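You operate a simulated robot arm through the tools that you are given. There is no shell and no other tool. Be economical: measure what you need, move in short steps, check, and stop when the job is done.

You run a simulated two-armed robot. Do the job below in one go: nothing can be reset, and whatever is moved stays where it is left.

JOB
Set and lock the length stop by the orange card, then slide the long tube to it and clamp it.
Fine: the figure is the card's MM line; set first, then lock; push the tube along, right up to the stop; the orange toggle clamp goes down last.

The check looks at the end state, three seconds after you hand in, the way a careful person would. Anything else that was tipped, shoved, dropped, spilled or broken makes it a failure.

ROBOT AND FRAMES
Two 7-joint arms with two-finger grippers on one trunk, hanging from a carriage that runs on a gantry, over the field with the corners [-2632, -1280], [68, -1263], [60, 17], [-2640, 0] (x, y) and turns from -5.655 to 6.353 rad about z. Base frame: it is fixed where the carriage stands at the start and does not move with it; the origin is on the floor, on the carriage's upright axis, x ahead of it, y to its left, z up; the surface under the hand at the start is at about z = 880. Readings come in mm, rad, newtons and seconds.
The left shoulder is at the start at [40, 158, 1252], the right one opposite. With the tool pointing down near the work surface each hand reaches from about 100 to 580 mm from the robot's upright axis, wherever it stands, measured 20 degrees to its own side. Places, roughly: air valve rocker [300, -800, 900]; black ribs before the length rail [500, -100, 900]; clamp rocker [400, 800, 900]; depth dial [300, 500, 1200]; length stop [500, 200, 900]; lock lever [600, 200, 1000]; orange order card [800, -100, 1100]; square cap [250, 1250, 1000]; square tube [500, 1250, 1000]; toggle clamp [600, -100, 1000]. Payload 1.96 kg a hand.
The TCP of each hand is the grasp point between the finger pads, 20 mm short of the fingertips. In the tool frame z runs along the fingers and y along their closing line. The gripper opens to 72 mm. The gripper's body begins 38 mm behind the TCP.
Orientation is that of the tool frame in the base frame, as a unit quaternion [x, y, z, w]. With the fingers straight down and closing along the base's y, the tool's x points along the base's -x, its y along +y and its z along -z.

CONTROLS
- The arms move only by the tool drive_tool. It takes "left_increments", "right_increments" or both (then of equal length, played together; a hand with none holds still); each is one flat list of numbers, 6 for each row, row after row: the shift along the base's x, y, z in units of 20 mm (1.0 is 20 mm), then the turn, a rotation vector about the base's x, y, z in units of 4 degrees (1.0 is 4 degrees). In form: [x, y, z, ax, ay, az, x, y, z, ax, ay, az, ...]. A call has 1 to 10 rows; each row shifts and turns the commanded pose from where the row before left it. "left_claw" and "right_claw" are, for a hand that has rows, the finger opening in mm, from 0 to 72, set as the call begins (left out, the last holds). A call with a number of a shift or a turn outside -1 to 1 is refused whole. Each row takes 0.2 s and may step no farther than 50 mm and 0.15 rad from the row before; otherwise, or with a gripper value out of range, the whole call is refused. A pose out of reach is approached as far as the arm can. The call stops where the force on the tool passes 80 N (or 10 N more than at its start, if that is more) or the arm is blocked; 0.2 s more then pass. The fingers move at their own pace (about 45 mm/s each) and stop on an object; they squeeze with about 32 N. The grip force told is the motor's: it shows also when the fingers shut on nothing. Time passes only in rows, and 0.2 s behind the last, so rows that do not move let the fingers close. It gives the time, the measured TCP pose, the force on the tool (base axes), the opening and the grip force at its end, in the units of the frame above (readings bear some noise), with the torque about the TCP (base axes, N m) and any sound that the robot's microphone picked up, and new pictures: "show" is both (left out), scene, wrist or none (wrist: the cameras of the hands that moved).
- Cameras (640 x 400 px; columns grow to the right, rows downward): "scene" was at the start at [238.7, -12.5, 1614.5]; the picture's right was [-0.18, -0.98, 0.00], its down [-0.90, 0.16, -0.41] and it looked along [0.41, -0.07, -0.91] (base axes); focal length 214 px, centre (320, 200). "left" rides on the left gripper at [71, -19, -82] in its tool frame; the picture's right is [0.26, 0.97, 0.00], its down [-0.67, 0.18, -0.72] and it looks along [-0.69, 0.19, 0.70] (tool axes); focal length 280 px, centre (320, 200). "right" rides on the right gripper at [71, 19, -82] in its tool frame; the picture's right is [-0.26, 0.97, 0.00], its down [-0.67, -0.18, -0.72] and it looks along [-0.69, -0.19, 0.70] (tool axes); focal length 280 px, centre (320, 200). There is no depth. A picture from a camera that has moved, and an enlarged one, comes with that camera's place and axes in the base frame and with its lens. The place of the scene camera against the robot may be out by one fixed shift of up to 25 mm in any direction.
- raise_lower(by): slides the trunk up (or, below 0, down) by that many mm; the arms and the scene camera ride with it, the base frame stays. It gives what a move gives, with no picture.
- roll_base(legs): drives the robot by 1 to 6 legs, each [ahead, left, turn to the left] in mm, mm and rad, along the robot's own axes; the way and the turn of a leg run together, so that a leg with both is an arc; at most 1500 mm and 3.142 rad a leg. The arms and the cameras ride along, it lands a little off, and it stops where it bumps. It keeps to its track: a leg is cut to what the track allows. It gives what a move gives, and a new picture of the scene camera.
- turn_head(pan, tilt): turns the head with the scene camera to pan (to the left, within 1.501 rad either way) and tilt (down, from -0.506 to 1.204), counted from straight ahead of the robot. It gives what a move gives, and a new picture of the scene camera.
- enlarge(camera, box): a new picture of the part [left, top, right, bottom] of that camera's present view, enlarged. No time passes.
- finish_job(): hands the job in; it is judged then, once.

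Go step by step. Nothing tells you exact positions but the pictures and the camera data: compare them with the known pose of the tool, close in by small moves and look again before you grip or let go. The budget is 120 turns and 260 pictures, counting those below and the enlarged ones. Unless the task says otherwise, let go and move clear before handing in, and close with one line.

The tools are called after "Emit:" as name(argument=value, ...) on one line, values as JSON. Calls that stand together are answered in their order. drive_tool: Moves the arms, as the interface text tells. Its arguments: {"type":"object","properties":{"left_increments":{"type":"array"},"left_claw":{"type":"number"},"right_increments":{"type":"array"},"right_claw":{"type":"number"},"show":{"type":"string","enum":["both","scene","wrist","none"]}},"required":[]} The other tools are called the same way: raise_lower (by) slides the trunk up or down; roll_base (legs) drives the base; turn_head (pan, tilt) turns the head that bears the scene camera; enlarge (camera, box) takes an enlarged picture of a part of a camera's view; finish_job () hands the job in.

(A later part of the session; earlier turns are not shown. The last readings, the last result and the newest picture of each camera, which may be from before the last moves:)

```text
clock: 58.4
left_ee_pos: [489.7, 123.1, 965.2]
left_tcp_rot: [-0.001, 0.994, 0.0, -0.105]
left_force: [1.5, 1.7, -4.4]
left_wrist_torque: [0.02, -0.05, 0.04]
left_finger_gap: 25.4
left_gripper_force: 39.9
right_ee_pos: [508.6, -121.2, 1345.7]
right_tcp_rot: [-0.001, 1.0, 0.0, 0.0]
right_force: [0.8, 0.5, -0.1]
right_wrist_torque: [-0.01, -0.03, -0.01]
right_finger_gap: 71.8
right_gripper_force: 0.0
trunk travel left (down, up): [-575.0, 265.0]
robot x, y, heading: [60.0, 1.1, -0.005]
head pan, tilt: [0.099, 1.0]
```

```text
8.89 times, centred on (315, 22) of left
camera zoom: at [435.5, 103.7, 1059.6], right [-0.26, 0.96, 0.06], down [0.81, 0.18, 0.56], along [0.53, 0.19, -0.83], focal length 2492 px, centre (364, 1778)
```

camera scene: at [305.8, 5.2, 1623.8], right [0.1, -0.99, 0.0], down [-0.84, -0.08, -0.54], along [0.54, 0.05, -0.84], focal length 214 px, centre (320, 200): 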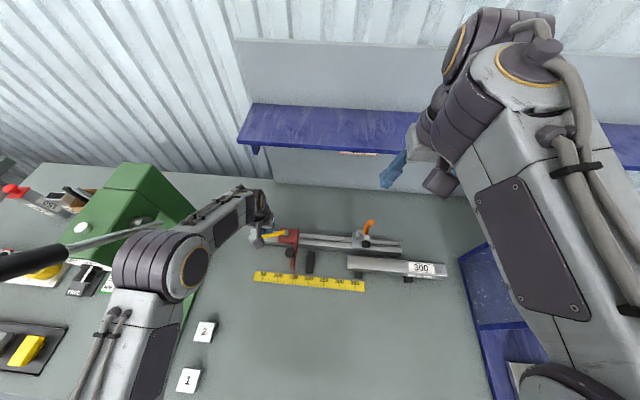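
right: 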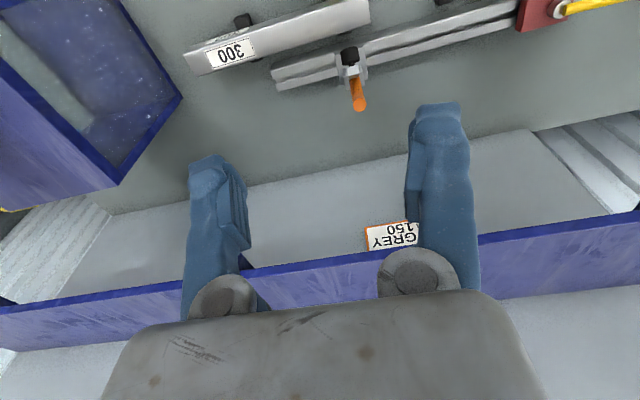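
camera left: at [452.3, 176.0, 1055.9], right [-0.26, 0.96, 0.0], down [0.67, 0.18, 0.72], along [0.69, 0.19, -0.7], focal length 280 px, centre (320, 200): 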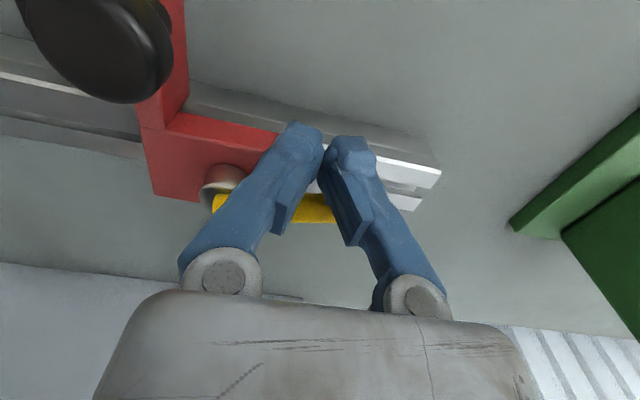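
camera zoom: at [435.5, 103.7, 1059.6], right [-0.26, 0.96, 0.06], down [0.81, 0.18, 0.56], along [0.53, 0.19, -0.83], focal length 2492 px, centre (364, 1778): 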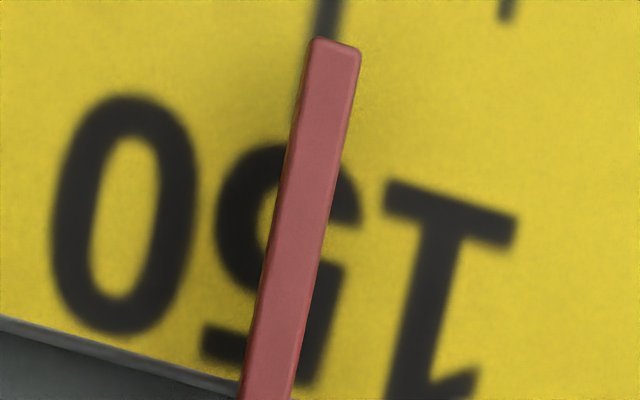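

Preset at about 149.45, as wanted. Release, go round and lock with the same path.

Emit:
drive_tool(left_increments=[0, 0, 0, 0, 0, 0, 0, 0, 0, 0, 0, 0, 0, 0, 0, 0, 0, 0, 0, 0, 1, 0, 0, 0, 0, 0, 1, 0, -0.6, 0, 0, 0, 1, 0, -0.6, 0, 0, 0, 0.5, 0, -0.6, 0, 0, 0.3, 0, 0, -0.6, 0, 0, 0.6, 0, 0, -0.6, 0], left_claw=72, show="none")

Emit:
drive_tool(left_increments=[0.92, 0.72, 0, 0, 0, 0, 0.92, 0.72, 0, 0, 0, 0, 0.92, 0.72, 0, 0, 0, 0, 0.92, 0.72, 0, 0, 0, 0, 0.92, 0.72, 0, 0, 0, 0], left_claw=0, show="none")

Emit:
drive_tool(left_increments=[0, 0, -1, 0, 0, 0, 0, 0, -1, 0, 0, 0, 0, 0, -0.9, 0, 0, 0, -0.5, 0, 0, 0, 0, 0, -0.45, 0, 0, 0, 0, 0, -0.62, -0.12, 0, 0, 0, 0, -0.5, -0.15, 0, 0, 0, 0, -0.5, -0.15, 0, 0, 0, 0, -0.4, -0.3, 0, 0, 0, 0, -0.4, -0.3, 0, 0, 0, 0], show="none")

Emit:
drive_tool(left_increments=[-0.3, -0.4, 0, 0, 0, 0, -0.3, -0.45, 0, 0, 0, 0], show="none")

Emit:
drive_tool(left_increments=[0.8, 1, 0, 0, 0, 0, 0.5, 0.6, 0.8, 0, 0, 0, 0, 0, 1, 0, 0, 0, 0, 0, 0.8, 0, 0, 0, -1, -0.7, 0, 0, 0, 0, -1, -0.7, 0, 0, 0, 0, -1, -0.7, 0, 0, 0, 0, -1, -0.7, 0, 0, 0, 0, -1, -0.8, 0, 0, 0, 0, -1, -0.9, 0, 0, 0, 0], show="none")

Emit:
enlarge(camera="left", box=[260, 50, 360, 115])

Emit:
enlarge(camera="scene", box=[235, 205, 475, 330])

```text
clock: 60.4
left_ee_pos: [487.3, 139.5, 1035.4]
left_tcp_rot: [-0.001, 1.0, -0.001, 0.001]
left_force: [1.0, 0.1, -0.9]
left_wrist_torque: [0.02, 0.03, 0.01]
left_finger_gap: 71.8
left_gripper_force: 0.1
right_ee_pos: [510.0, -121.7, 1345.1]
right_tcp_rot: [-0.001, 1.0, 0.0, 0.0]
right_force: [-0.2, 0.5, -0.2]
right_wrist_torque: [0.0, 0.01, 0.01]
right_finger_gap: 72.0
right_gripper_force: 0.1
trunk travel left (down, up): [-575.0, 265.0]
robot x, y, heading: [53.4, 1.8, 0.001]
head pan, tilt: [0.099, 1.0]
```

```text
clock: 61.5
left_ee_pos: [581.5, 212.0, 1033.5]
left_tcp_rot: [0.0, 1.0, 0.0, -0.001]
left_force: [-0.5, -0.2, -0.1]
left_wrist_torque: [-0.03, 0.01, 0.0]
left_finger_gap: 0.0
left_gripper_force: 26.6
right_ee_pos: [508.6, -122.2, 1346.0]
right_tcp_rot: [-0.001, 1.0, 0.0, 0.0]
right_force: [0.1, -0.4, 0.3]
right_wrist_torque: [-0.03, 0.01, -0.02]
right_finger_gap: 72.1
right_gripper_force: 0.1
trunk travel left (down, up): [-575.0, 265.0]
robot x, y, heading: [56.3, -1.3, 0.001]
head pan, tilt: [0.099, 1.0]
```

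```text
clock: 63.8
left_ee_pos: [515.7, 195.8, 977.9]
left_tcp_rot: [-0.003, 1.0, 0.003, 0.002]
left_force: [12.6, 12.9, -0.1]
left_wrist_torque: [0.06, -0.05, 0.12]
left_finger_gap: 0.2
left_gripper_force: 29.0
right_ee_pos: [511.4, -120.9, 1346.1]
right_tcp_rot: [-0.001, 1.0, 0.002, 0.001]
right_force: [-0.2, -0.7, 0.6]
right_wrist_torque: [-0.01, 0.02, 0.02]
right_finger_gap: 71.7
right_gripper_force: 0.0
trunk travel left (down, up): [-575.0, 265.0]
robot x, y, heading: [58.1, 0.3, 0.002]
head pan, tilt: [0.099, 1.0]
```

```text
clock: 64.3
left_ee_pos: [512.6, 192.9, 980.4]
left_tcp_rot: [-0.008, 1.0, 0.012, 0.007]
left_force: [42.4, 55.4, -3.4]
left_wrist_torque: [0.57, -0.43, 0.3]
left_finger_gap: 0.1
left_gripper_force: 29.8
right_ee_pos: [515.4, -115.1, 1347.3]
right_tcp_rot: [-0.002, 1.0, 0.004, 0.003]
right_force: [1.1, 0.6, -0.4]
right_wrist_torque: [-0.02, 0.01, -0.01]
right_finger_gap: 72.0
right_gripper_force: 0.2
trunk travel left (down, up): [-575.0, 265.0]
robot x, y, heading: [56.9, 1.6, 0.003]
head pan, tilt: [0.099, 1.0]
```

```text
clock: 66.5
left_ee_pos: [406.6, 116.6, 1027.1]
left_tcp_rot: [-0.001, 1.0, 0.0, 0.0]
left_force: [0.4, 0.5, 0.4]
left_wrist_torque: [0.01, 0.02, -0.01]
left_finger_gap: 0.0
left_gripper_force: 29.5
right_ee_pos: [508.4, -123.1, 1346.1]
right_tcp_rot: [-0.001, 1.0, 0.0, 0.0]
right_force: [-0.2, -0.7, 1.3]
right_wrist_torque: [-0.01, -0.02, 0.0]
right_finger_gap: 71.9
right_gripper_force: 0.1
trunk travel left (down, up): [-575.0, 265.0]
robot x, y, heading: [57.4, 0.6, -0.0]
head pan, tilt: [0.099, 1.0]
```

```text
6.15 times, centred on (310, 82) of left
camera zoom: at [334.1, 97.5, 1109.0], right [-0.26, 0.96, 0.0], down [0.67, 0.18, 0.72], along [0.69, 0.19, -0.7], focal length 1726 px, centre (382, 923)
```

zoom: 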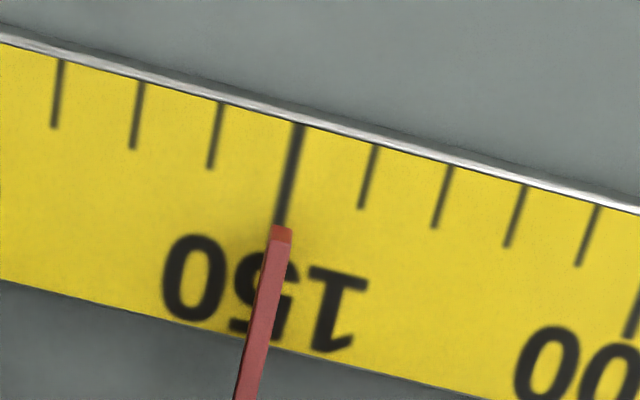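

```text
2.67 times, centred on (355, 268) of scene
camera zoom: at [305.8, 5.1, 1623.8], right [0.1, -0.99, 0.0], down [-0.84, -0.08, -0.54], along [0.54, 0.05, -0.84], focal length 572 px, centre (227, 20)
```

zoom: 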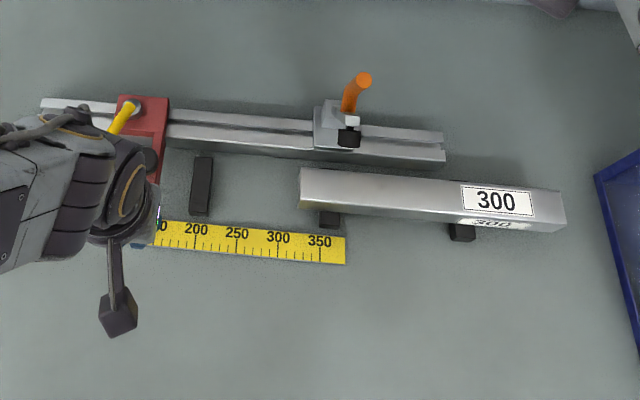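

The stop is locked exactly on 150. I retire the left hand upward and bring the right hand to look at the tube.

Emit:
drive_tool(left_increments=[-0.2, 0.6, 0.7, 0, 0, 0, -0.2, 0.6, 0.7, 0, 0, 0, -0.2, 0.6, 0.7, 0, 0, 0, -0.2, 0.6, 0.7, 0, 0, 0, -0.2, 0.6, 0.7, 0, 0, 0, -0.2, 0.6, 0.7, 0, 0, 0, -0.2, 0.6, 0.7, 0, 0, 0, -0.2, 0.6, 0.7, 0, 0, 0, -0.2, 0.6, 0.7, 0, 0, 0, -0.2, 0.6, 0.7, 0, 0, 0], right_increments=[-0.55, -0.39, -0.98, 0, 0, 0, -0.55, -0.39, -0.98, 0, 0, 0, -0.55, -0.39, -0.98, 0, 0, 0, -0.55, -0.39, -0.98, 0, 0, 0, -0.55, -0.39, -0.98, 0, 0, 0, -0.55, -0.39, -0.98, 0, 0, 0, -0.55, -0.39, -0.98, 0, 0, 0, -0.55, -0.39, -0.98, 0, 0, 0, -0.55, -0.39, -0.98, 0, 0, 0, -0.55, -0.39, -0.98, 0, 0, 0], right_claw=0)

```text
clock: 68.8
left_ee_pos: [366.1, 236.5, 1169.2]
left_tcp_rot: [0.0, 1.0, 0.0, 0.0]
left_force: [0.2, 0.7, 0.1]
left_wrist_torque: [0.03, 0.0, 0.0]
left_finger_gap: 0.2
left_gripper_force: 29.7
right_ee_pos: [398.8, -199.5, 1148.5]
right_tcp_rot: [0.0, 1.0, 0.0, 0.0]
right_force: [0.1, 0.2, -0.4]
right_wrist_torque: [0.03, 0.01, -0.01]
right_finger_gap: 0.0
right_gripper_force: 29.2
trunk travel left (down, up): [-575.0, 265.0]
robot x, y, heading: [56.8, 2.2, -0.001]
head pan, tilt: [0.099, 1.0]
camera scene: at [305.8, 5.2, 1623.9], right [0.1, -0.99, 0.0], down [-0.84, -0.08, -0.54], along [0.54, 0.05, -0.84], focal length 214 px, centre (320, 200)
camera right: at [328.8, -179.9, 1232.2], right [0.26, 0.97, 0.0], down [0.67, -0.18, 0.72], along [0.69, -0.19, -0.7], focal length 280 px, centre (320, 200)
camera left: at [293.9, 217.2, 1250.9], right [-0.26, 0.97, 0.0], down [0.67, 0.18, 0.72], along [0.69, 0.19, -0.7], focal length 280 px, centre (320, 200)
```

scene: 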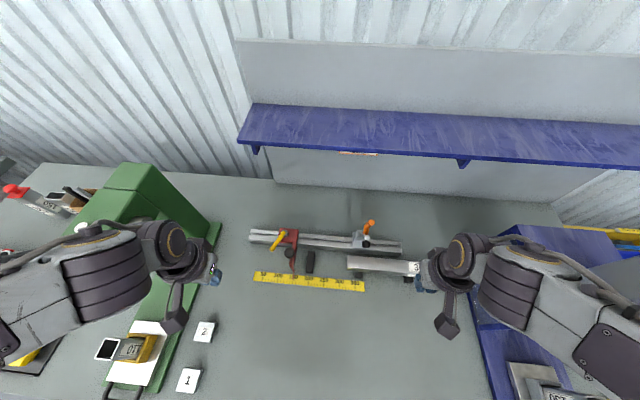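
right: 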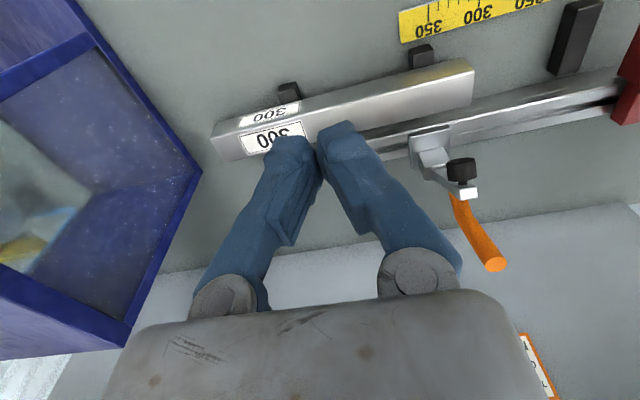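
left: 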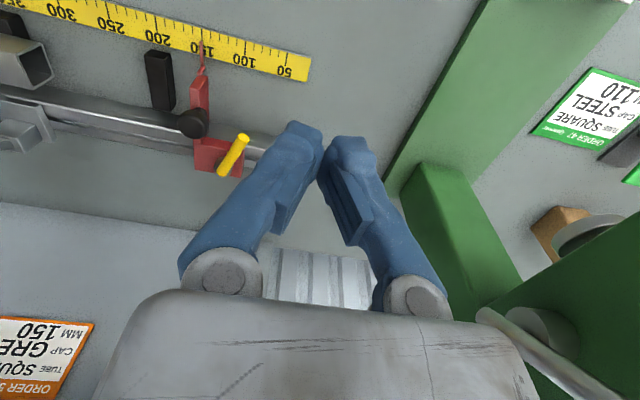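

Emit:
enlarge(camera="right", box=[190, 60, 330, 180])

Emit:
enlarge(camera="right", box=[340, 30, 640, 280])

```text
3.33 times, centred on (260, 120) of right
camera zoom: at [328.8, -179.9, 1232.2], right [0.26, 0.97, 0.0], down [0.67, -0.18, 0.72], along [0.69, -0.19, -0.7], focal length 935 px, centre (520, 467)
```

zoom: 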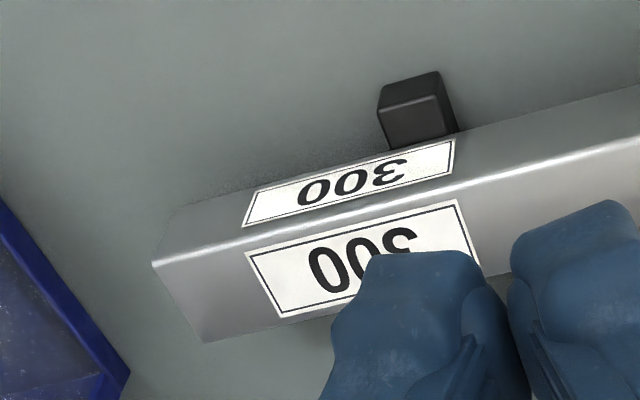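

```text
1.60 times, centred on (490, 155) of right
camera zoom: at [328.8, -179.9, 1232.2], right [0.26, 0.97, 0.0], down [0.67, -0.18, 0.72], along [0.69, -0.19, -0.7], focal length 449 px, centre (48, 272)
```

zoom: 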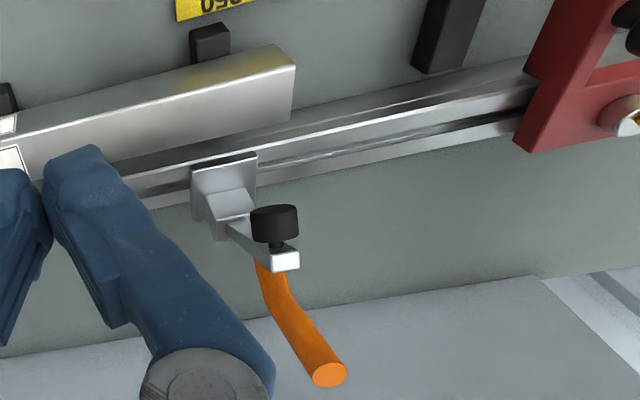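

The tube spans about x 483–520, z 895–935, with its near end at y≈-365; a blue bin's rim is close behind at y≈-430. I move the closed right hand above the gap behind the tube end and look.

Emit:
drive_tool(right_increments=[0.52, -0.93, -0.6, 0, 0, 0, 0.52, -0.93, -0.6, 0, 0, 0, 0.52, -0.93, -0.6, 0, 0, 0, 0.52, -0.93, -0.6, 0, 0, 0, 0.52, -0.93, -0.6, 0, 0, 0, 0.52, -0.93, -0.6, 0, 0, 0, 0.52, -0.93, -0.6, 0, 0, 0, 0.52, -0.93, -0.6, 0, 0, 0, 0.52, -0.93, -0.6, 0, 0, 0, 0.5, -0.93, -0.6, 0, 0, 0])

Emit:
enlarge(camera="scene", box=[330, 190, 560, 330])

```text
clock: 71.0
left_ee_pos: [365.4, 235.0, 1168.9]
left_tcp_rot: [0.0, 1.0, 0.0, 0.0]
left_force: [0.9, 0.0, 0.0]
left_wrist_torque: [0.0, -0.01, -0.01]
left_finger_gap: 0.0
left_gripper_force: 29.7
right_ee_pos: [504.5, -386.8, 1029.3]
right_tcp_rot: [-0.002, 1.0, 0.0, 0.001]
right_force: [-1.1, 0.6, -0.1]
right_wrist_torque: [0.0, -0.03, -0.02]
right_finger_gap: 0.0
right_gripper_force: 29.3
trunk travel left (down, up): [-575.0, 265.0]
robot x, y, heading: [53.9, 1.0, -0.008]
head pan, tilt: [0.099, 1.0]
camera scene: at [305.9, 5.1, 1623.9], right [0.1, -0.99, 0.0], down [-0.84, -0.08, -0.54], along [0.54, 0.05, -0.84], focal length 214 px, centre (320, 200)
camera right: at [432.7, -366.9, 1111.9], right [0.26, 0.97, 0.0], down [0.67, -0.18, 0.72], along [0.69, -0.19, -0.7], focal length 280 px, centre (320, 200)
```

scene: 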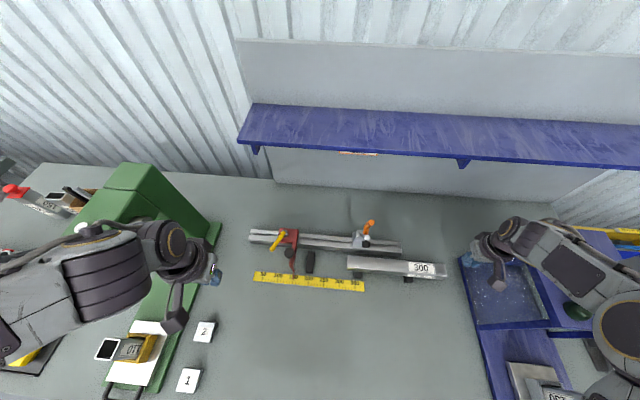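
right: 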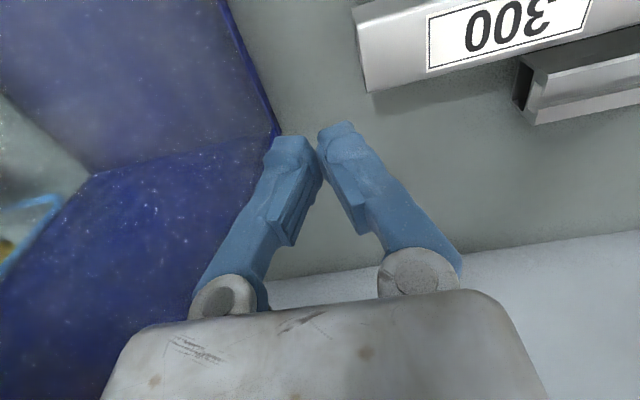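

```text
2.78 times, centred on (445, 260) of scene
camera zoom: at [305.9, 5.1, 1623.9], right [0.1, -0.99, 0.0], down [-0.84, -0.08, -0.54], along [0.54, 0.05, -0.84], focal length 597 px, centre (-28, 33)
```

zoom: 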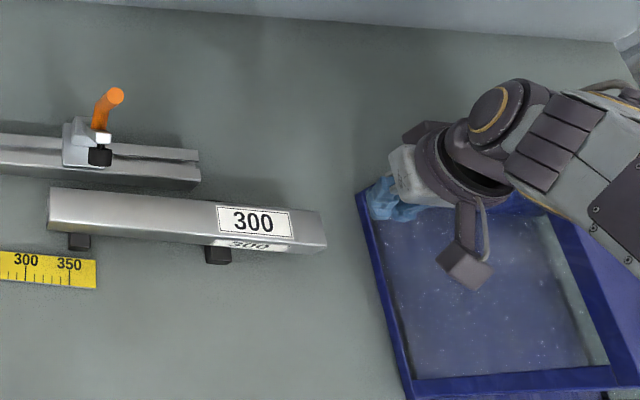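

The bin's rim is only at table height (y≈-445), so the gap is free. The tube end is at y≈-361, centred at x≈497; I descend behind it.

Emit:
drive_tool(right_increments=[-0.3, 0, -1, 0, 0, 0, 0, 0, -1, 0, 0, 0, 0, 0, -1, 0, 0, 0, 0, 0, -1, 0, 0, 0, 0, 0, -1, 0, 0, 0, 0, 0, -0.3, 0, 0, 0], show="wrist")

```text
clock: 72.3
left_ee_pos: [366.3, 236.7, 1168.7]
left_tcp_rot: [0.0, 1.0, 0.0, 0.0]
left_force: [-0.2, 0.5, 0.0]
left_wrist_torque: [0.0, 0.01, 0.01]
left_finger_gap: 0.3
left_gripper_force: 30.2
right_ee_pos: [497.2, -386.7, 923.4]
right_tcp_rot: [-0.001, 1.0, 0.0, 0.001]
right_force: [0.7, -0.6, -0.5]
right_wrist_torque: [0.02, 0.02, 0.03]
right_finger_gap: 0.0
right_gripper_force: 29.5
trunk travel left (down, up): [-575.0, 265.0]
robot x, y, heading: [59.5, -2.4, 0.003]
head pan, tilt: [0.099, 1.0]
camera right: at [426.1, -366.1, 1006.5], right [0.26, 0.97, 0.0], down [0.67, -0.18, 0.72], along [0.69, -0.19, -0.7], focal length 280 px, centre (320, 200)
```

right: 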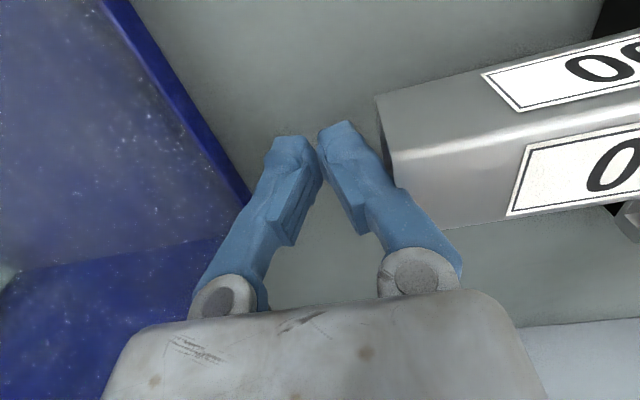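

Fingers and tube end line up. I push slowly along the rail line, first part way.

Emit:
drive_tool(right_increments=[0.2, 0.3, 0, 0, 0, 0, 0, 0.4, 0, 0, 0, 0, 0, 0.4, 0, 0, 0, 0, -0.01, 0.4, 0, 0, 0, 0, -0.01, 0.4, 0, 0, 0, 0, -0.01, 0.4, 0, 0, 0, 0, -0.01, 0.4, 0, 0, 0, 0, -0.01, 0.3, 0, 0, 0, 0])

Emit:
enlarge(camera="scene", box=[235, 205, 475, 330])

```text
clock: 74.2
left_ee_pos: [367.1, 235.0, 1167.7]
left_tcp_rot: [0.0, 1.0, 0.0, 0.0]
left_force: [1.6, -0.4, 0.3]
left_wrist_torque: [-0.03, 0.02, 0.0]
left_finger_gap: 0.1
left_gripper_force: 29.5
right_ee_pos: [500.9, -326.3, 923.0]
right_tcp_rot: [0.0, 1.0, 0.0, 0.0]
right_force: [-0.6, -0.4, -0.3]
right_wrist_torque: [-0.01, 0.0, -0.05]
right_finger_gap: 0.0
right_gripper_force: 29.9
trunk travel left (down, up): [-575.0, 265.0]
robot x, y, heading: [54.1, -2.8, 0.001]
head pan, tilt: [0.099, 1.0]
camera scene: at [305.9, 5.1, 1623.8], right [0.1, -0.99, 0.0], down [-0.84, -0.08, -0.54], along [0.54, 0.05, -0.84], focal length 214 px, centre (320, 200)
camera right: at [430.1, -305.9, 1006.1], right [0.26, 0.97, 0.0], down [0.67, -0.18, 0.72], along [0.69, -0.19, -0.7], focal length 280 px, centre (320, 200)
```

scene: 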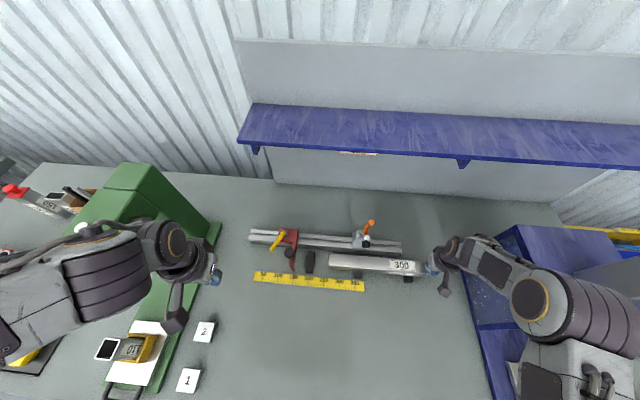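
right: 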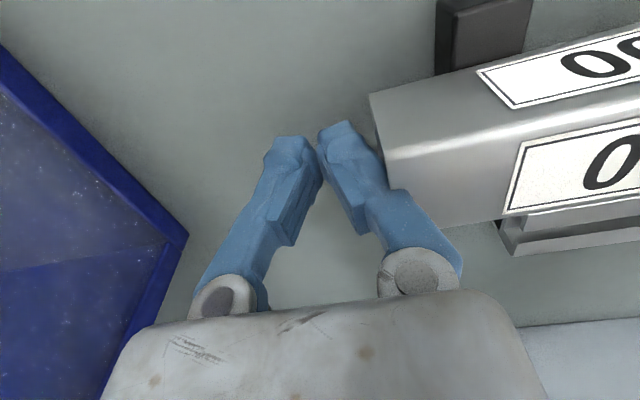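

```text
2.67 times, centred on (355, 268) of scene
camera zoom: at [305.9, 5.1, 1623.8], right [0.1, -0.99, 0.0], down [-0.84, -0.08, -0.54], along [0.54, 0.05, -0.84], focal length 572 px, centre (227, 20)
```

zoom: 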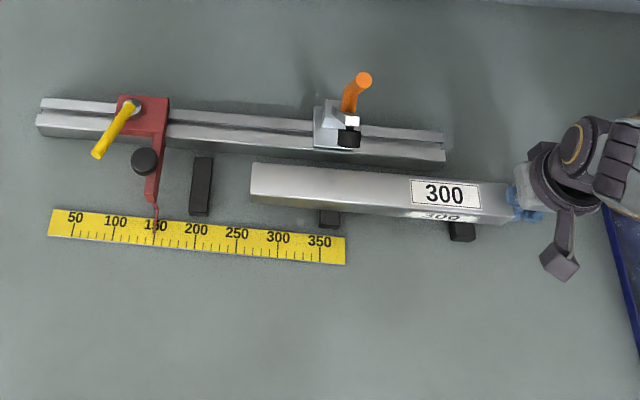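

Emit:
drive_tool(right_increments=[-0.01, 0.45, 0, 0, 0, 0, -0.01, 0.45, 0, 0, 0, 0, -0.01, 0.45, 0, 0, 0, 0, -0.01, 0.45, 0, 0, 0, 0, -0.01, 0.45, 0, 0, 0, 0, -0.01, 0.45, 0, 0, 0, 0, -0.01, 0.45, 0, 0, 0, 0, -0.01, 0.45, 0, 0, 0, 0, -0.01, 0.45, 0, 0, 0, 0])

Emit:
enlarge(camera="scene", box=[235, 205, 475, 330])

```text
clock: 76.2
left_ee_pos: [366.7, 236.0, 1169.0]
left_tcp_rot: [-0.001, 1.0, 0.0, 0.0]
left_force: [0.3, 0.4, -0.5]
left_wrist_torque: [0.0, 0.0, 0.02]
left_finger_gap: 0.0
left_gripper_force: 28.9
right_ee_pos: [498.6, -245.4, 924.3]
right_tcp_rot: [0.0, 1.0, 0.0, 0.0]
right_force: [0.7, -1.5, 1.0]
right_wrist_torque: [0.05, 0.01, 0.02]
right_finger_gap: 0.0
right_gripper_force: 30.0
trunk travel left (down, up): [-575.0, 265.0]
robot x, y, heading: [52.7, 2.1, 0.0]
head pan, tilt: [0.099, 1.0]
camera scene: at [305.9, 5.1, 1623.9], right [0.1, -0.99, 0.0], down [-0.84, -0.08, -0.54], along [0.54, 0.05, -0.84], focal length 214 px, centre (320, 200)
camera right: at [428.1, -225.4, 1006.8], right [0.26, 0.97, 0.0], down [0.67, -0.18, 0.72], along [0.69, -0.19, -0.7], focal length 280 px, centre (320, 200)
```

scene: 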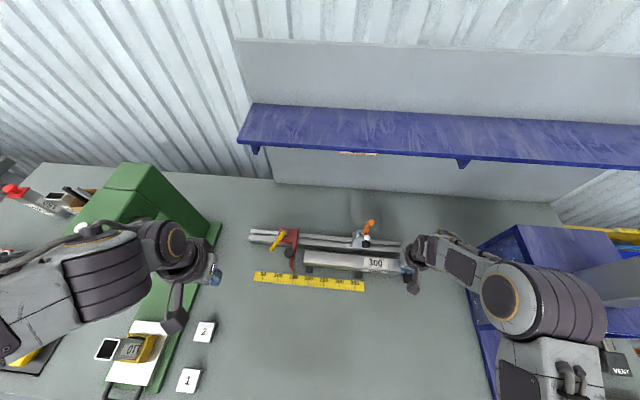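
right: 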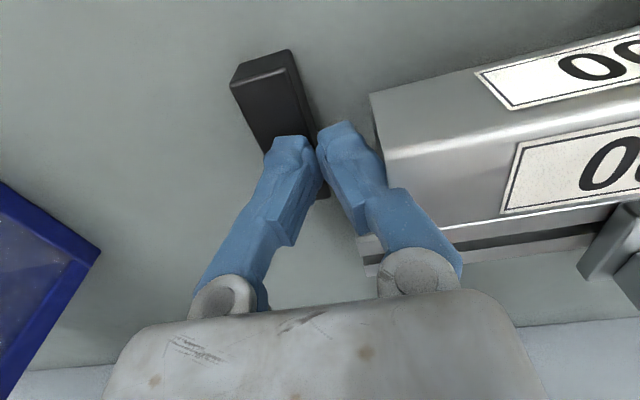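

```text
2.67 times, centred on (355, 268) of scene
camera zoom: at [305.9, 5.1, 1623.9], right [0.1, -0.99, 0.0], down [-0.84, -0.08, -0.54], along [0.54, 0.05, -0.84], focal length 572 px, centre (227, 20)
```

zoom: 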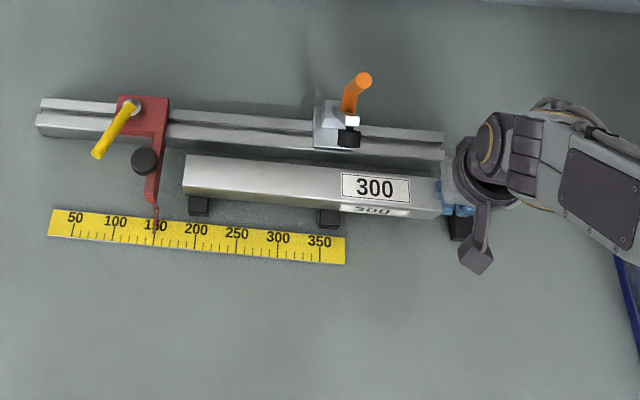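

About 27 mm to go. I go slower until the force tells of contact.

Emit:
drive_tool(right_increments=[-0.01, 0.4, 0, 0, 0, 0, -0.01, 0.4, 0, 0, 0, 0, -0.01, 0.2, 0, 0, 0, 0, 0, 0.1, 0, 0, 0, 0], show="none")

Emit:
enlarge(camera="scene", box=[255, 215, 355, 285])

Emit:
enlarge(camera="left", box=[0, 0, 320, 200])

```text
clock: 77.2
left_ee_pos: [366.3, 235.0, 1169.7]
left_tcp_rot: [0.0, 1.0, 0.001, 0.0]
left_force: [-0.3, -0.1, -0.8]
left_wrist_torque: [-0.01, 0.02, 0.03]
left_finger_gap: 0.0
left_gripper_force: 29.9
right_ee_pos: [497.8, -223.6, 924.6]
right_tcp_rot: [0.0, 1.0, 0.0, 0.0]
right_force: [0.4, -0.4, 0.7]
right_wrist_torque: [0.04, -0.04, -0.01]
right_finger_gap: 0.0
right_gripper_force: 29.8
trunk travel left (down, up): [-575.0, 265.0]
robot x, y, heading: [56.7, -1.8, 0.002]
head pan, tilt: [0.099, 1.0]
```

```text
5.71 times, centred on (305, 250) of scene
camera zoom: at [305.9, 5.0, 1623.9], right [0.1, -0.99, 0.0], down [-0.84, -0.08, -0.54], along [0.54, 0.05, -0.84], focal length 1226 px, centre (406, -86)
```

zoom: 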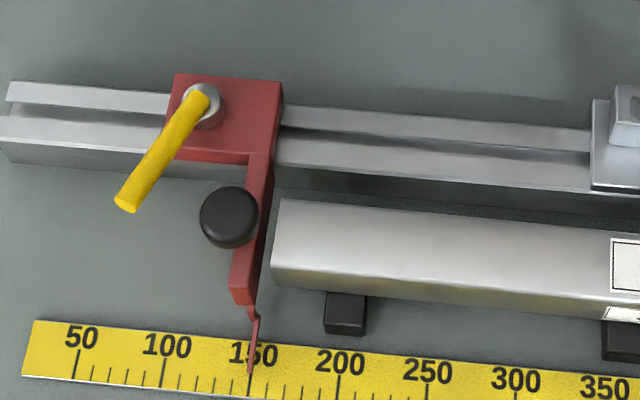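

```text
2.00 times, centred on (160, 100) of left
camera zoom: at [294.1, 216.8, 1250.6], right [-0.26, 0.96, 0.0], down [0.67, 0.18, 0.72], along [0.69, 0.19, -0.7], focal length 561 px, centre (640, 400)
```

zoom: 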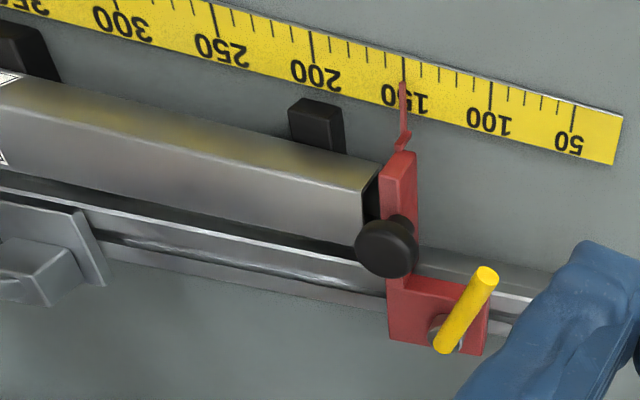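

Emit:
drive_tool(right_increments=[0, 0.1, 0, 0, 0, 0, 0, 0.1, 0, 0, 0, 0, 0, 0.1, 0, 0, 0, 0], show="none")

Emit:
enlarge(camera="left", box=[150, 30, 270, 140])

```text
clock: 78.0
left_ee_pos: [366.2, 235.7, 1168.1]
left_tcp_rot: [0.0, 1.0, 0.001, 0.0]
left_force: [0.0, -0.6, -0.3]
left_wrist_torque: [0.01, -0.01, 0.0]
left_finger_gap: 0.1
left_gripper_force: 29.5
right_ee_pos: [498.1, -216.7, 924.6]
right_tcp_rot: [0.0, 1.0, 0.0, 0.0]
right_force: [0.9, -1.2, -0.2]
right_wrist_torque: [0.0, 0.0, 0.0]
right_finger_gap: 0.0
right_gripper_force: 29.5
trunk travel left (down, up): [-575.0, 265.0]
robot x, y, heading: [53.5, -5.6, 0.004]
head pan, tilt: [0.099, 1.0]
```

```text
3.64 times, centred on (210, 85) of left
camera zoom: at [294.0, 216.9, 1250.5], right [-0.26, 0.96, 0.0], down [0.67, 0.18, 0.72], along [0.69, 0.19, -0.7], focal length 1020 px, centre (720, 618)
```

zoom: 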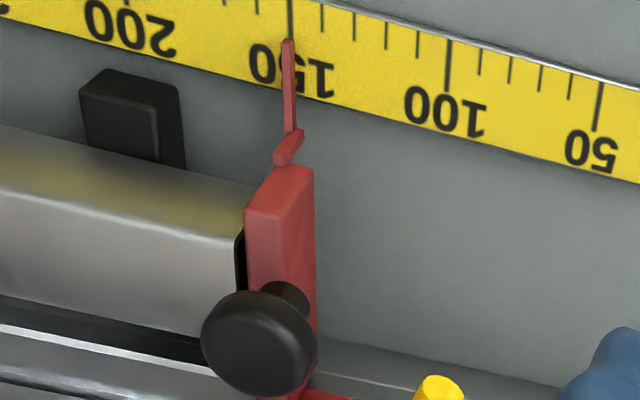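

Emit:
drive_tool(right_increments=[0, 0.1, 0, 0, 0, 0, 0, 0.1, 0, 0, 0, 0], show="none")

Emit:
enlarge(camera="left", box=[150, 30, 270, 140])

```text
clock: 78.5
left_ee_pos: [366.5, 235.7, 1168.1]
left_tcp_rot: [0.0, 1.0, 0.0, 0.001]
left_force: [0.0, 0.2, -0.7]
left_wrist_torque: [-0.01, 0.01, -0.03]
left_finger_gap: 0.3
left_gripper_force: 30.1
right_ee_pos: [496.9, -213.5, 925.4]
right_tcp_rot: [0.0, 1.0, -0.002, 0.0]
right_force: [0.4, -2.2, 1.2]
right_wrist_torque: [0.05, 0.04, 0.02]
right_finger_gap: 0.3
right_gripper_force: 29.3
trunk travel left (down, up): [-575.0, 265.0]
robot x, y, heading: [54.1, -0.9, -0.001]
head pan, tilt: [0.099, 1.0]
```

```text
3.64 times, centred on (210, 85) of left
camera zoom: at [294.1, 216.6, 1250.5], right [-0.26, 0.96, 0.0], down [0.67, 0.18, 0.72], along [0.69, 0.19, -0.7], focal length 1020 px, centre (720, 618)
```

zoom: 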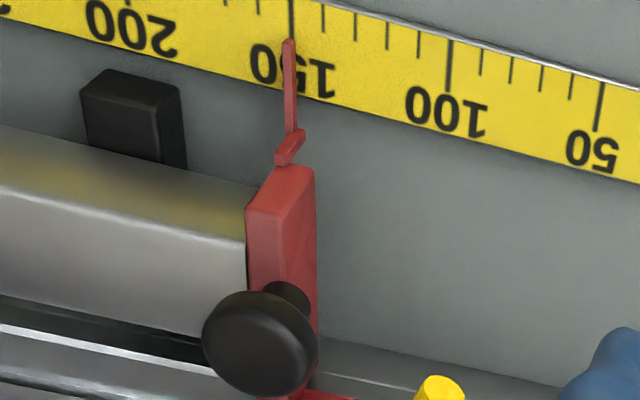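

Emit:
drive_tool(right_increments=[0, 0.1, 0, 0, 0, 0, 0, 0.05, 0, 0, 0, 0], show="none")

Emit:
enlarge(camera="left", box=[150, 0, 270, 110])

Emit:
enlarge(camera="scene", box=[255, 215, 415, 305])

```text
clock: 79.2
left_ee_pos: [366.3, 233.6, 1168.0]
left_tcp_rot: [0.0, 1.0, 0.0, 0.0]
left_force: [-0.3, -0.3, 1.2]
left_wrist_torque: [0.0, -0.04, -0.01]
left_finger_gap: 0.1
left_gripper_force: 30.1
right_ee_pos: [497.8, -212.6, 924.3]
right_tcp_rot: [0.001, 1.0, -0.001, 0.0]
right_force: [1.5, -12.5, 1.3]
right_wrist_torque: [0.24, 0.03, 0.04]
right_finger_gap: 0.0
right_gripper_force: 30.5
trunk travel left (down, up): [-575.0, 265.0]
robot x, y, heading: [61.7, 0.3, 0.002]
head pan, tilt: [0.099, 1.0]
```

```text
3.64 times, centred on (210, 55) of left
camera zoom: at [294.3, 214.9, 1250.2], right [-0.26, 0.96, 0.0], down [0.67, 0.18, 0.72], along [0.69, 0.19, -0.7], focal length 1020 px, centre (720, 727)
```

zoom: 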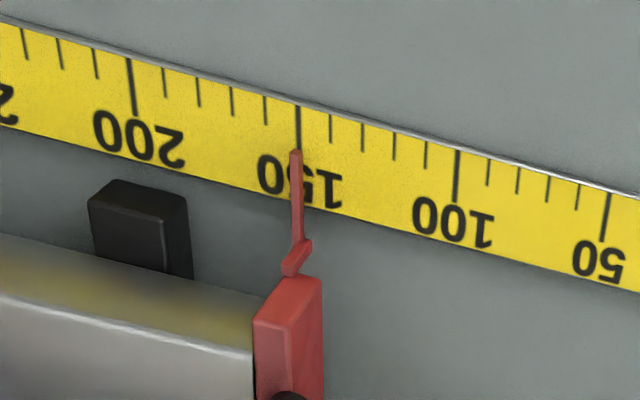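

```text
4.00 times, centred on (335, 260) of scene
camera zoom: at [306.0, 3.7, 1623.9], right [0.1, -0.99, 0.0], down [-0.84, -0.08, -0.54], along [0.54, 0.05, -0.84], focal length 858 px, centre (260, -40)
```

zoom: 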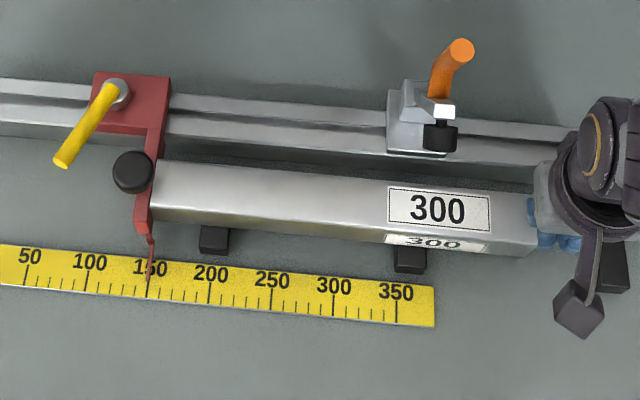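

The tube is hard against the stop (12.5 N) and the pointer still reads 150. I back the right hand off and lift it to go for the toggle handle.

Emit:
drive_tool(right_increments=[0, -0.4, 0, 0, 0, 0, 0, -0.6, 0.3, 0, 0, 0, 0, 0, 1, 0, 0, 0, 0, 0, 1, 0, 0, 0, 0, 0, 1, 0, 0, 0, 0, 0, 1, 0, 0, 0, -0.5, 0, 1, 0, 0, 0, -0.5, 0.5, 1, 0, 0, 0, -0.5, 0.5, 1, 0, 0, 0, -0.5, 0.5, 1, 0, 0, 0])

Emit:
enlarge(camera="right", box=[250, 50, 640, 294])

Emit:
enlarge(camera="scene", box=[255, 205, 435, 305])

```text
clock: 81.3
left_ee_pos: [365.1, 236.6, 1168.5]
left_tcp_rot: [-0.001, 1.0, 0.0, 0.0]
left_force: [-1.2, -0.2, -0.7]
left_wrist_torque: [-0.03, -0.01, 0.04]
left_finger_gap: 0.0
left_gripper_force: 29.7
right_ee_pos: [455.9, -200.8, 1089.7]
right_tcp_rot: [-0.001, 1.0, -0.001, 0.0]
right_force: [-0.4, -0.3, 0.1]
right_wrist_torque: [-0.04, 0.0, -0.03]
right_finger_gap: 0.1
right_gripper_force: 29.4
trunk travel left (down, up): [-575.0, 265.0]
robot x, y, heading: [60.1, 1.2, -0.003]
head pan, tilt: [0.099, 1.0]
camera scene: at [305.8, 5.1, 1623.8], right [0.1, -0.99, 0.0], down [-0.84, -0.08, -0.54], along [0.54, 0.05, -0.84], focal length 214 px, centre (320, 200)
camera right: at [385.6, -181.1, 1172.5], right [0.26, 0.97, 0.0], down [0.67, -0.18, 0.72], along [0.69, -0.19, -0.7], focal length 280 px, centre (320, 200)
```

scene: 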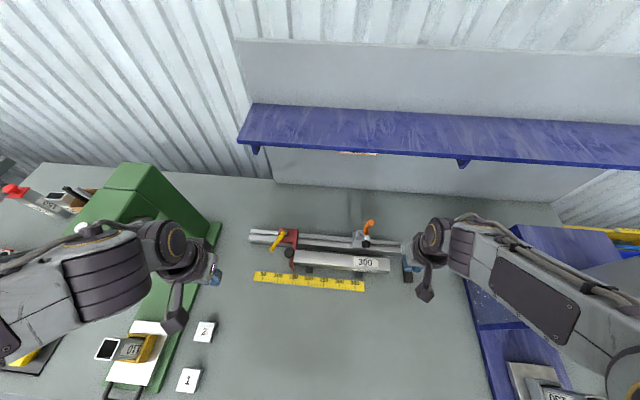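
right: 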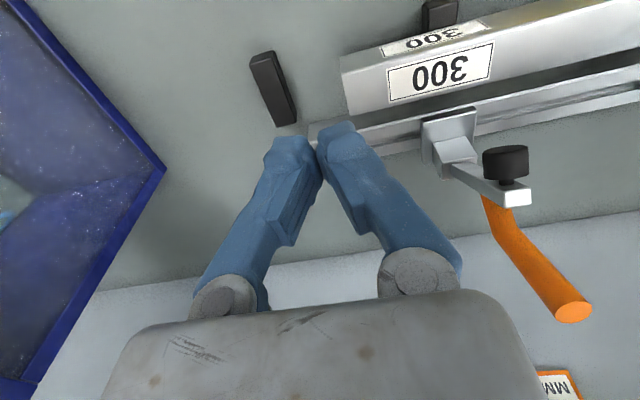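

```text
1.64 times, centred on (445, 172) of right
camera zoom: at [385.6, -181.1, 1172.5], right [0.26, 0.97, 0.0], down [0.67, -0.18, 0.72], along [0.69, -0.19, -0.7], focal length 460 px, centre (115, 246)
```

zoom: 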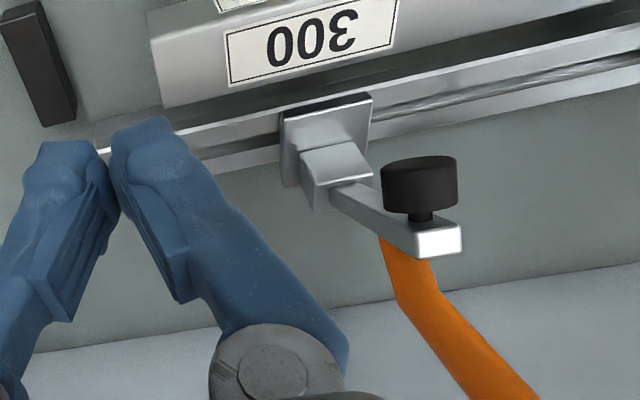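

```text
3.56 times, centred on (345, 255) of scene
camera zoom: at [305.8, 5.1, 1623.8], right [0.1, -0.99, 0.0], down [-0.84, -0.08, -0.54], along [0.54, 0.05, -0.84], focal length 763 px, centre (231, 4)
```

zoom: 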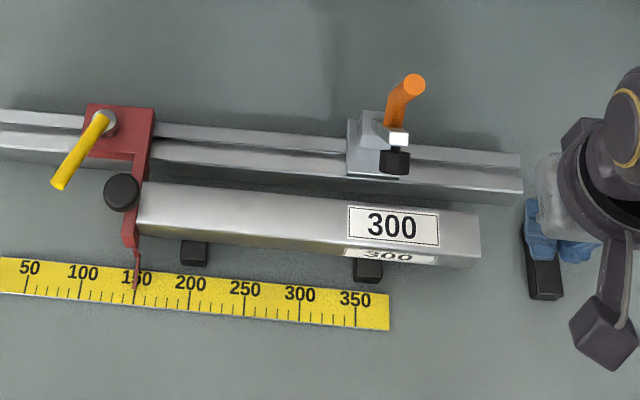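

The tube stays against the stop. The handle tip is at about (544, -99, 1118); I pass over it to its far side.

Emit:
drive_tool(right_increments=[0, 0.5, 1, 0, 0, 0, 0, 0.5, 1, 0, 0, 0, 0, 0.5, 1, 0, 0, 0, 0, 0.5, 1, 0, 0, 0, 1, 0.5, 0.5, 0, 0, 0, 1, 0.5, 0, 0, 0, 0, 1, 0.5, 0, 0, 0, 0, 1, 0.5, 0, 0, 0, 0, 1, 0.5, 0, 0, 0, 0, 1, 0.6, 0, 0, 0, 0])

```text
clock: 83.5
left_ee_pos: [366.8, 236.3, 1169.5]
left_tcp_rot: [0.0, 1.0, 0.0, 0.0]
left_force: [1.4, -0.5, 0.0]
left_wrist_torque: [-0.01, -0.02, 0.04]
left_finger_gap: 0.1
left_gripper_force: 29.5
right_ee_pos: [579.0, -97.3, 1179.4]
right_tcp_rot: [0.001, 1.0, -0.001, 0.0]
right_force: [-0.1, -0.3, -0.7]
right_wrist_torque: [0.03, -0.05, -0.01]
right_finger_gap: 0.1
right_gripper_force: 29.5
trunk travel left (down, up): [-575.0, 265.0]
robot x, y, heading: [56.8, -0.7, -0.003]
head pan, tilt: [0.099, 1.0]
camera scene: at [305.9, 5.2, 1623.9], right [0.1, -0.99, 0.0], down [-0.84, -0.08, -0.54], along [0.54, 0.05, -0.84], focal length 214 px, centre (320, 200)
camera right: at [507.1, -77.0, 1261.5], right [0.26, 0.97, 0.0], down [0.67, -0.18, 0.72], along [0.69, -0.19, -0.7], focal length 280 px, centre (320, 200)
```

scene: 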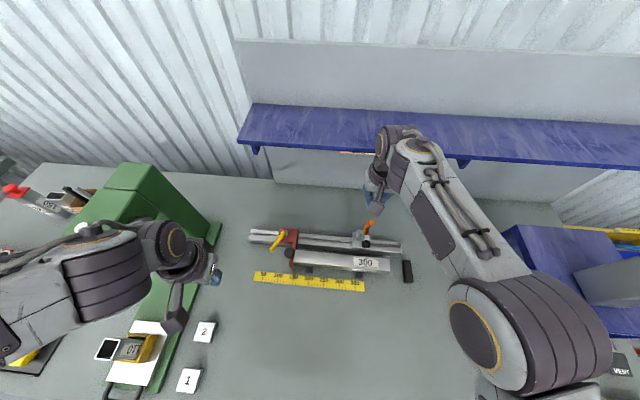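
right: 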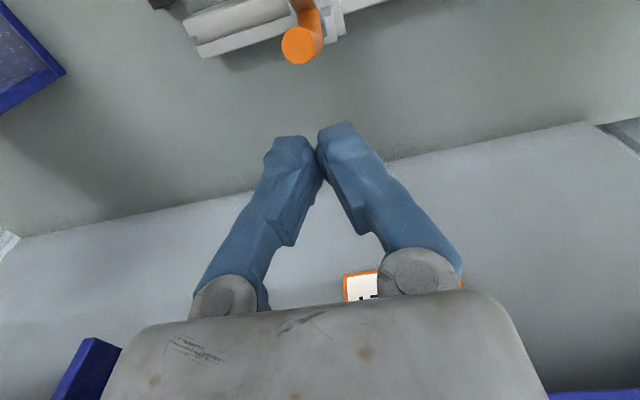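

Tip confirmed at (546, -98). I descend behind it and begin to draw it forward.

Emit:
drive_tool(right_increments=[0, 0, -1, 0, 0, 0, 0, 0, -1, 0, 0, 0, 0, 0, -1, 0, 0, 0, 0, 0, -0.75, 0, 0, 0, -0.6, 0, 0, 0, 0, 0, -0.5, 0, 0, 0, 0, 0, -0.5, 0, 0, 0, 0, 0])

Emit:
enlarge(camera="scene", box=[300, 180, 440, 290])

```text
clock: 85.2
left_ee_pos: [366.4, 236.0, 1167.9]
left_tcp_rot: [0.0, 1.0, 0.0, 0.0]
left_force: [-0.5, 0.7, -0.4]
left_wrist_torque: [0.01, 0.02, -0.03]
left_finger_gap: 0.0
left_gripper_force: 29.7
right_ee_pos: [546.6, -97.6, 1105.1]
right_tcp_rot: [0.0, 1.0, 0.0, 0.0]
right_force: [0.9, -0.4, -0.6]
right_wrist_torque: [-0.02, 0.0, -0.01]
right_finger_gap: 0.1
right_gripper_force: 30.4
trunk travel left (down, up): [-575.0, 265.0]
robot x, y, heading: [55.1, 1.1, 0.0]
head pan, tilt: [0.099, 1.0]
camera scene: at [305.9, 5.1, 1623.9], right [0.1, -0.99, 0.0], down [-0.84, -0.08, -0.54], along [0.54, 0.05, -0.84], focal length 214 px, centre (320, 200)
camera right: at [475.7, -77.5, 1187.7], right [0.26, 0.97, 0.0], down [0.67, -0.18, 0.72], along [0.69, -0.19, -0.7], focal length 280 px, centre (320, 200)
```

scene: 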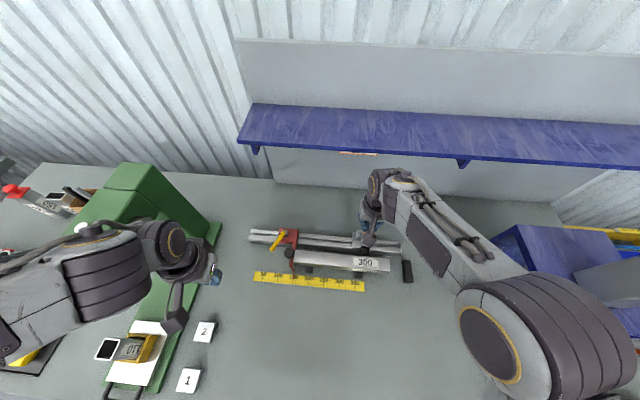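
right: 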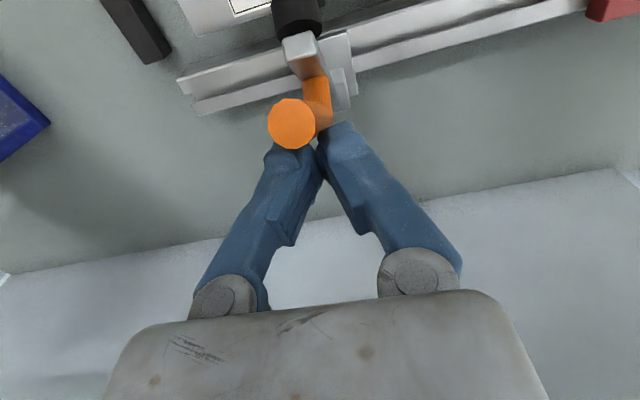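

```text
3.64 times, centred on (370, 235) of scene
camera zoom: at [305.9, 5.1, 1623.9], right [0.1, -0.99, 0.0], down [-0.84, -0.08, -0.54], along [0.54, 0.05, -0.84], focal length 780 px, centre (138, 73)
```

zoom: 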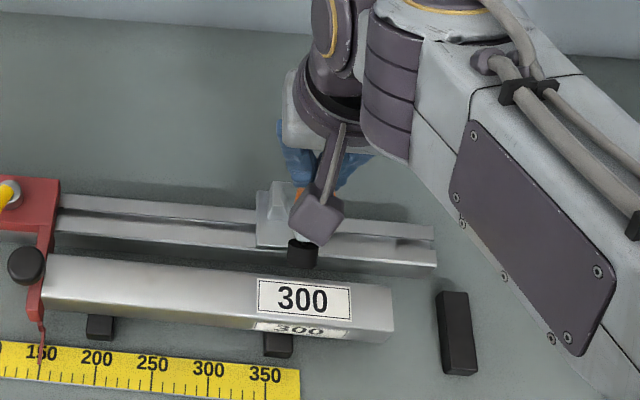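

It swings freely. I follow its arc forward and down.

Emit:
drive_tool(right_increments=[-0.9, 0, -0.2, 0, 0, 0, -0.9, 0, -0.3, 0, 0, 0, -0.8, 0, -0.4, 0, 0, 0, -0.78, 0, -0.42, 0, 0, 0])

Emit:
enlarge(camera="scene", box=[300, 180, 440, 290])

```text
clock: 86.2
left_ee_pos: [366.5, 235.1, 1168.9]
left_tcp_rot: [0.0, 1.0, 0.0, 0.0]
left_force: [-0.3, 0.2, -0.6]
left_wrist_torque: [0.0, 0.01, -0.01]
left_finger_gap: 0.2
left_gripper_force: 29.3
right_ee_pos: [475.8, -95.6, 1076.8]
right_tcp_rot: [0.0, 1.0, 0.001, 0.0]
right_force: [-0.3, -0.5, 0.1]
right_wrist_torque: [0.06, 0.01, 0.01]
right_finger_gap: 0.1
right_gripper_force: 29.5
trunk travel left (down, up): [-575.0, 265.0]
robot x, y, heading: [54.3, 1.1, 0.001]
head pan, tilt: [0.099, 1.0]
camera scene: at [305.8, 5.1, 1623.8], right [0.1, -0.99, 0.0], down [-0.84, -0.08, -0.54], along [0.54, 0.05, -0.84], focal length 214 px, centre (320, 200)
camera right: at [406.3, -76.5, 1161.4], right [0.26, 0.97, 0.0], down [0.67, -0.18, 0.72], along [0.69, -0.19, -0.7], focal length 280 px, centre (320, 200)
```

scene: 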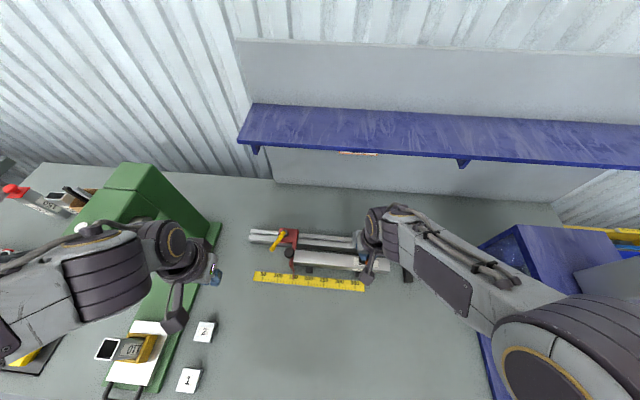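
right: 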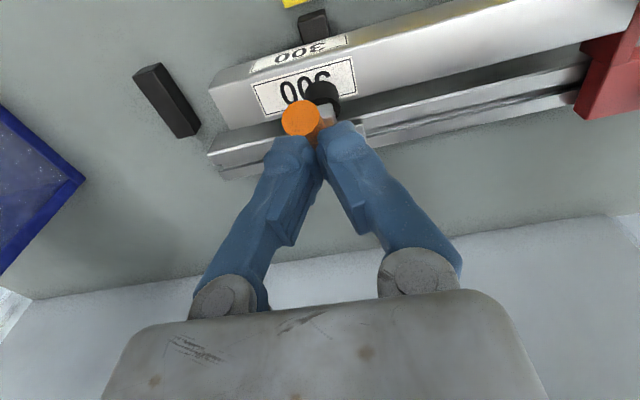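

```text
3.64 times, centred on (370, 235) of scene
camera zoom: at [305.8, 5.1, 1623.8], right [0.1, -0.99, 0.0], down [-0.84, -0.08, -0.54], along [0.54, 0.05, -0.84], focal length 780 px, centre (138, 73)
```

zoom: 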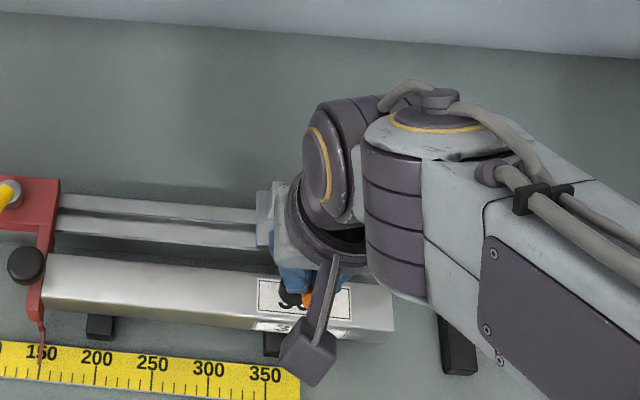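

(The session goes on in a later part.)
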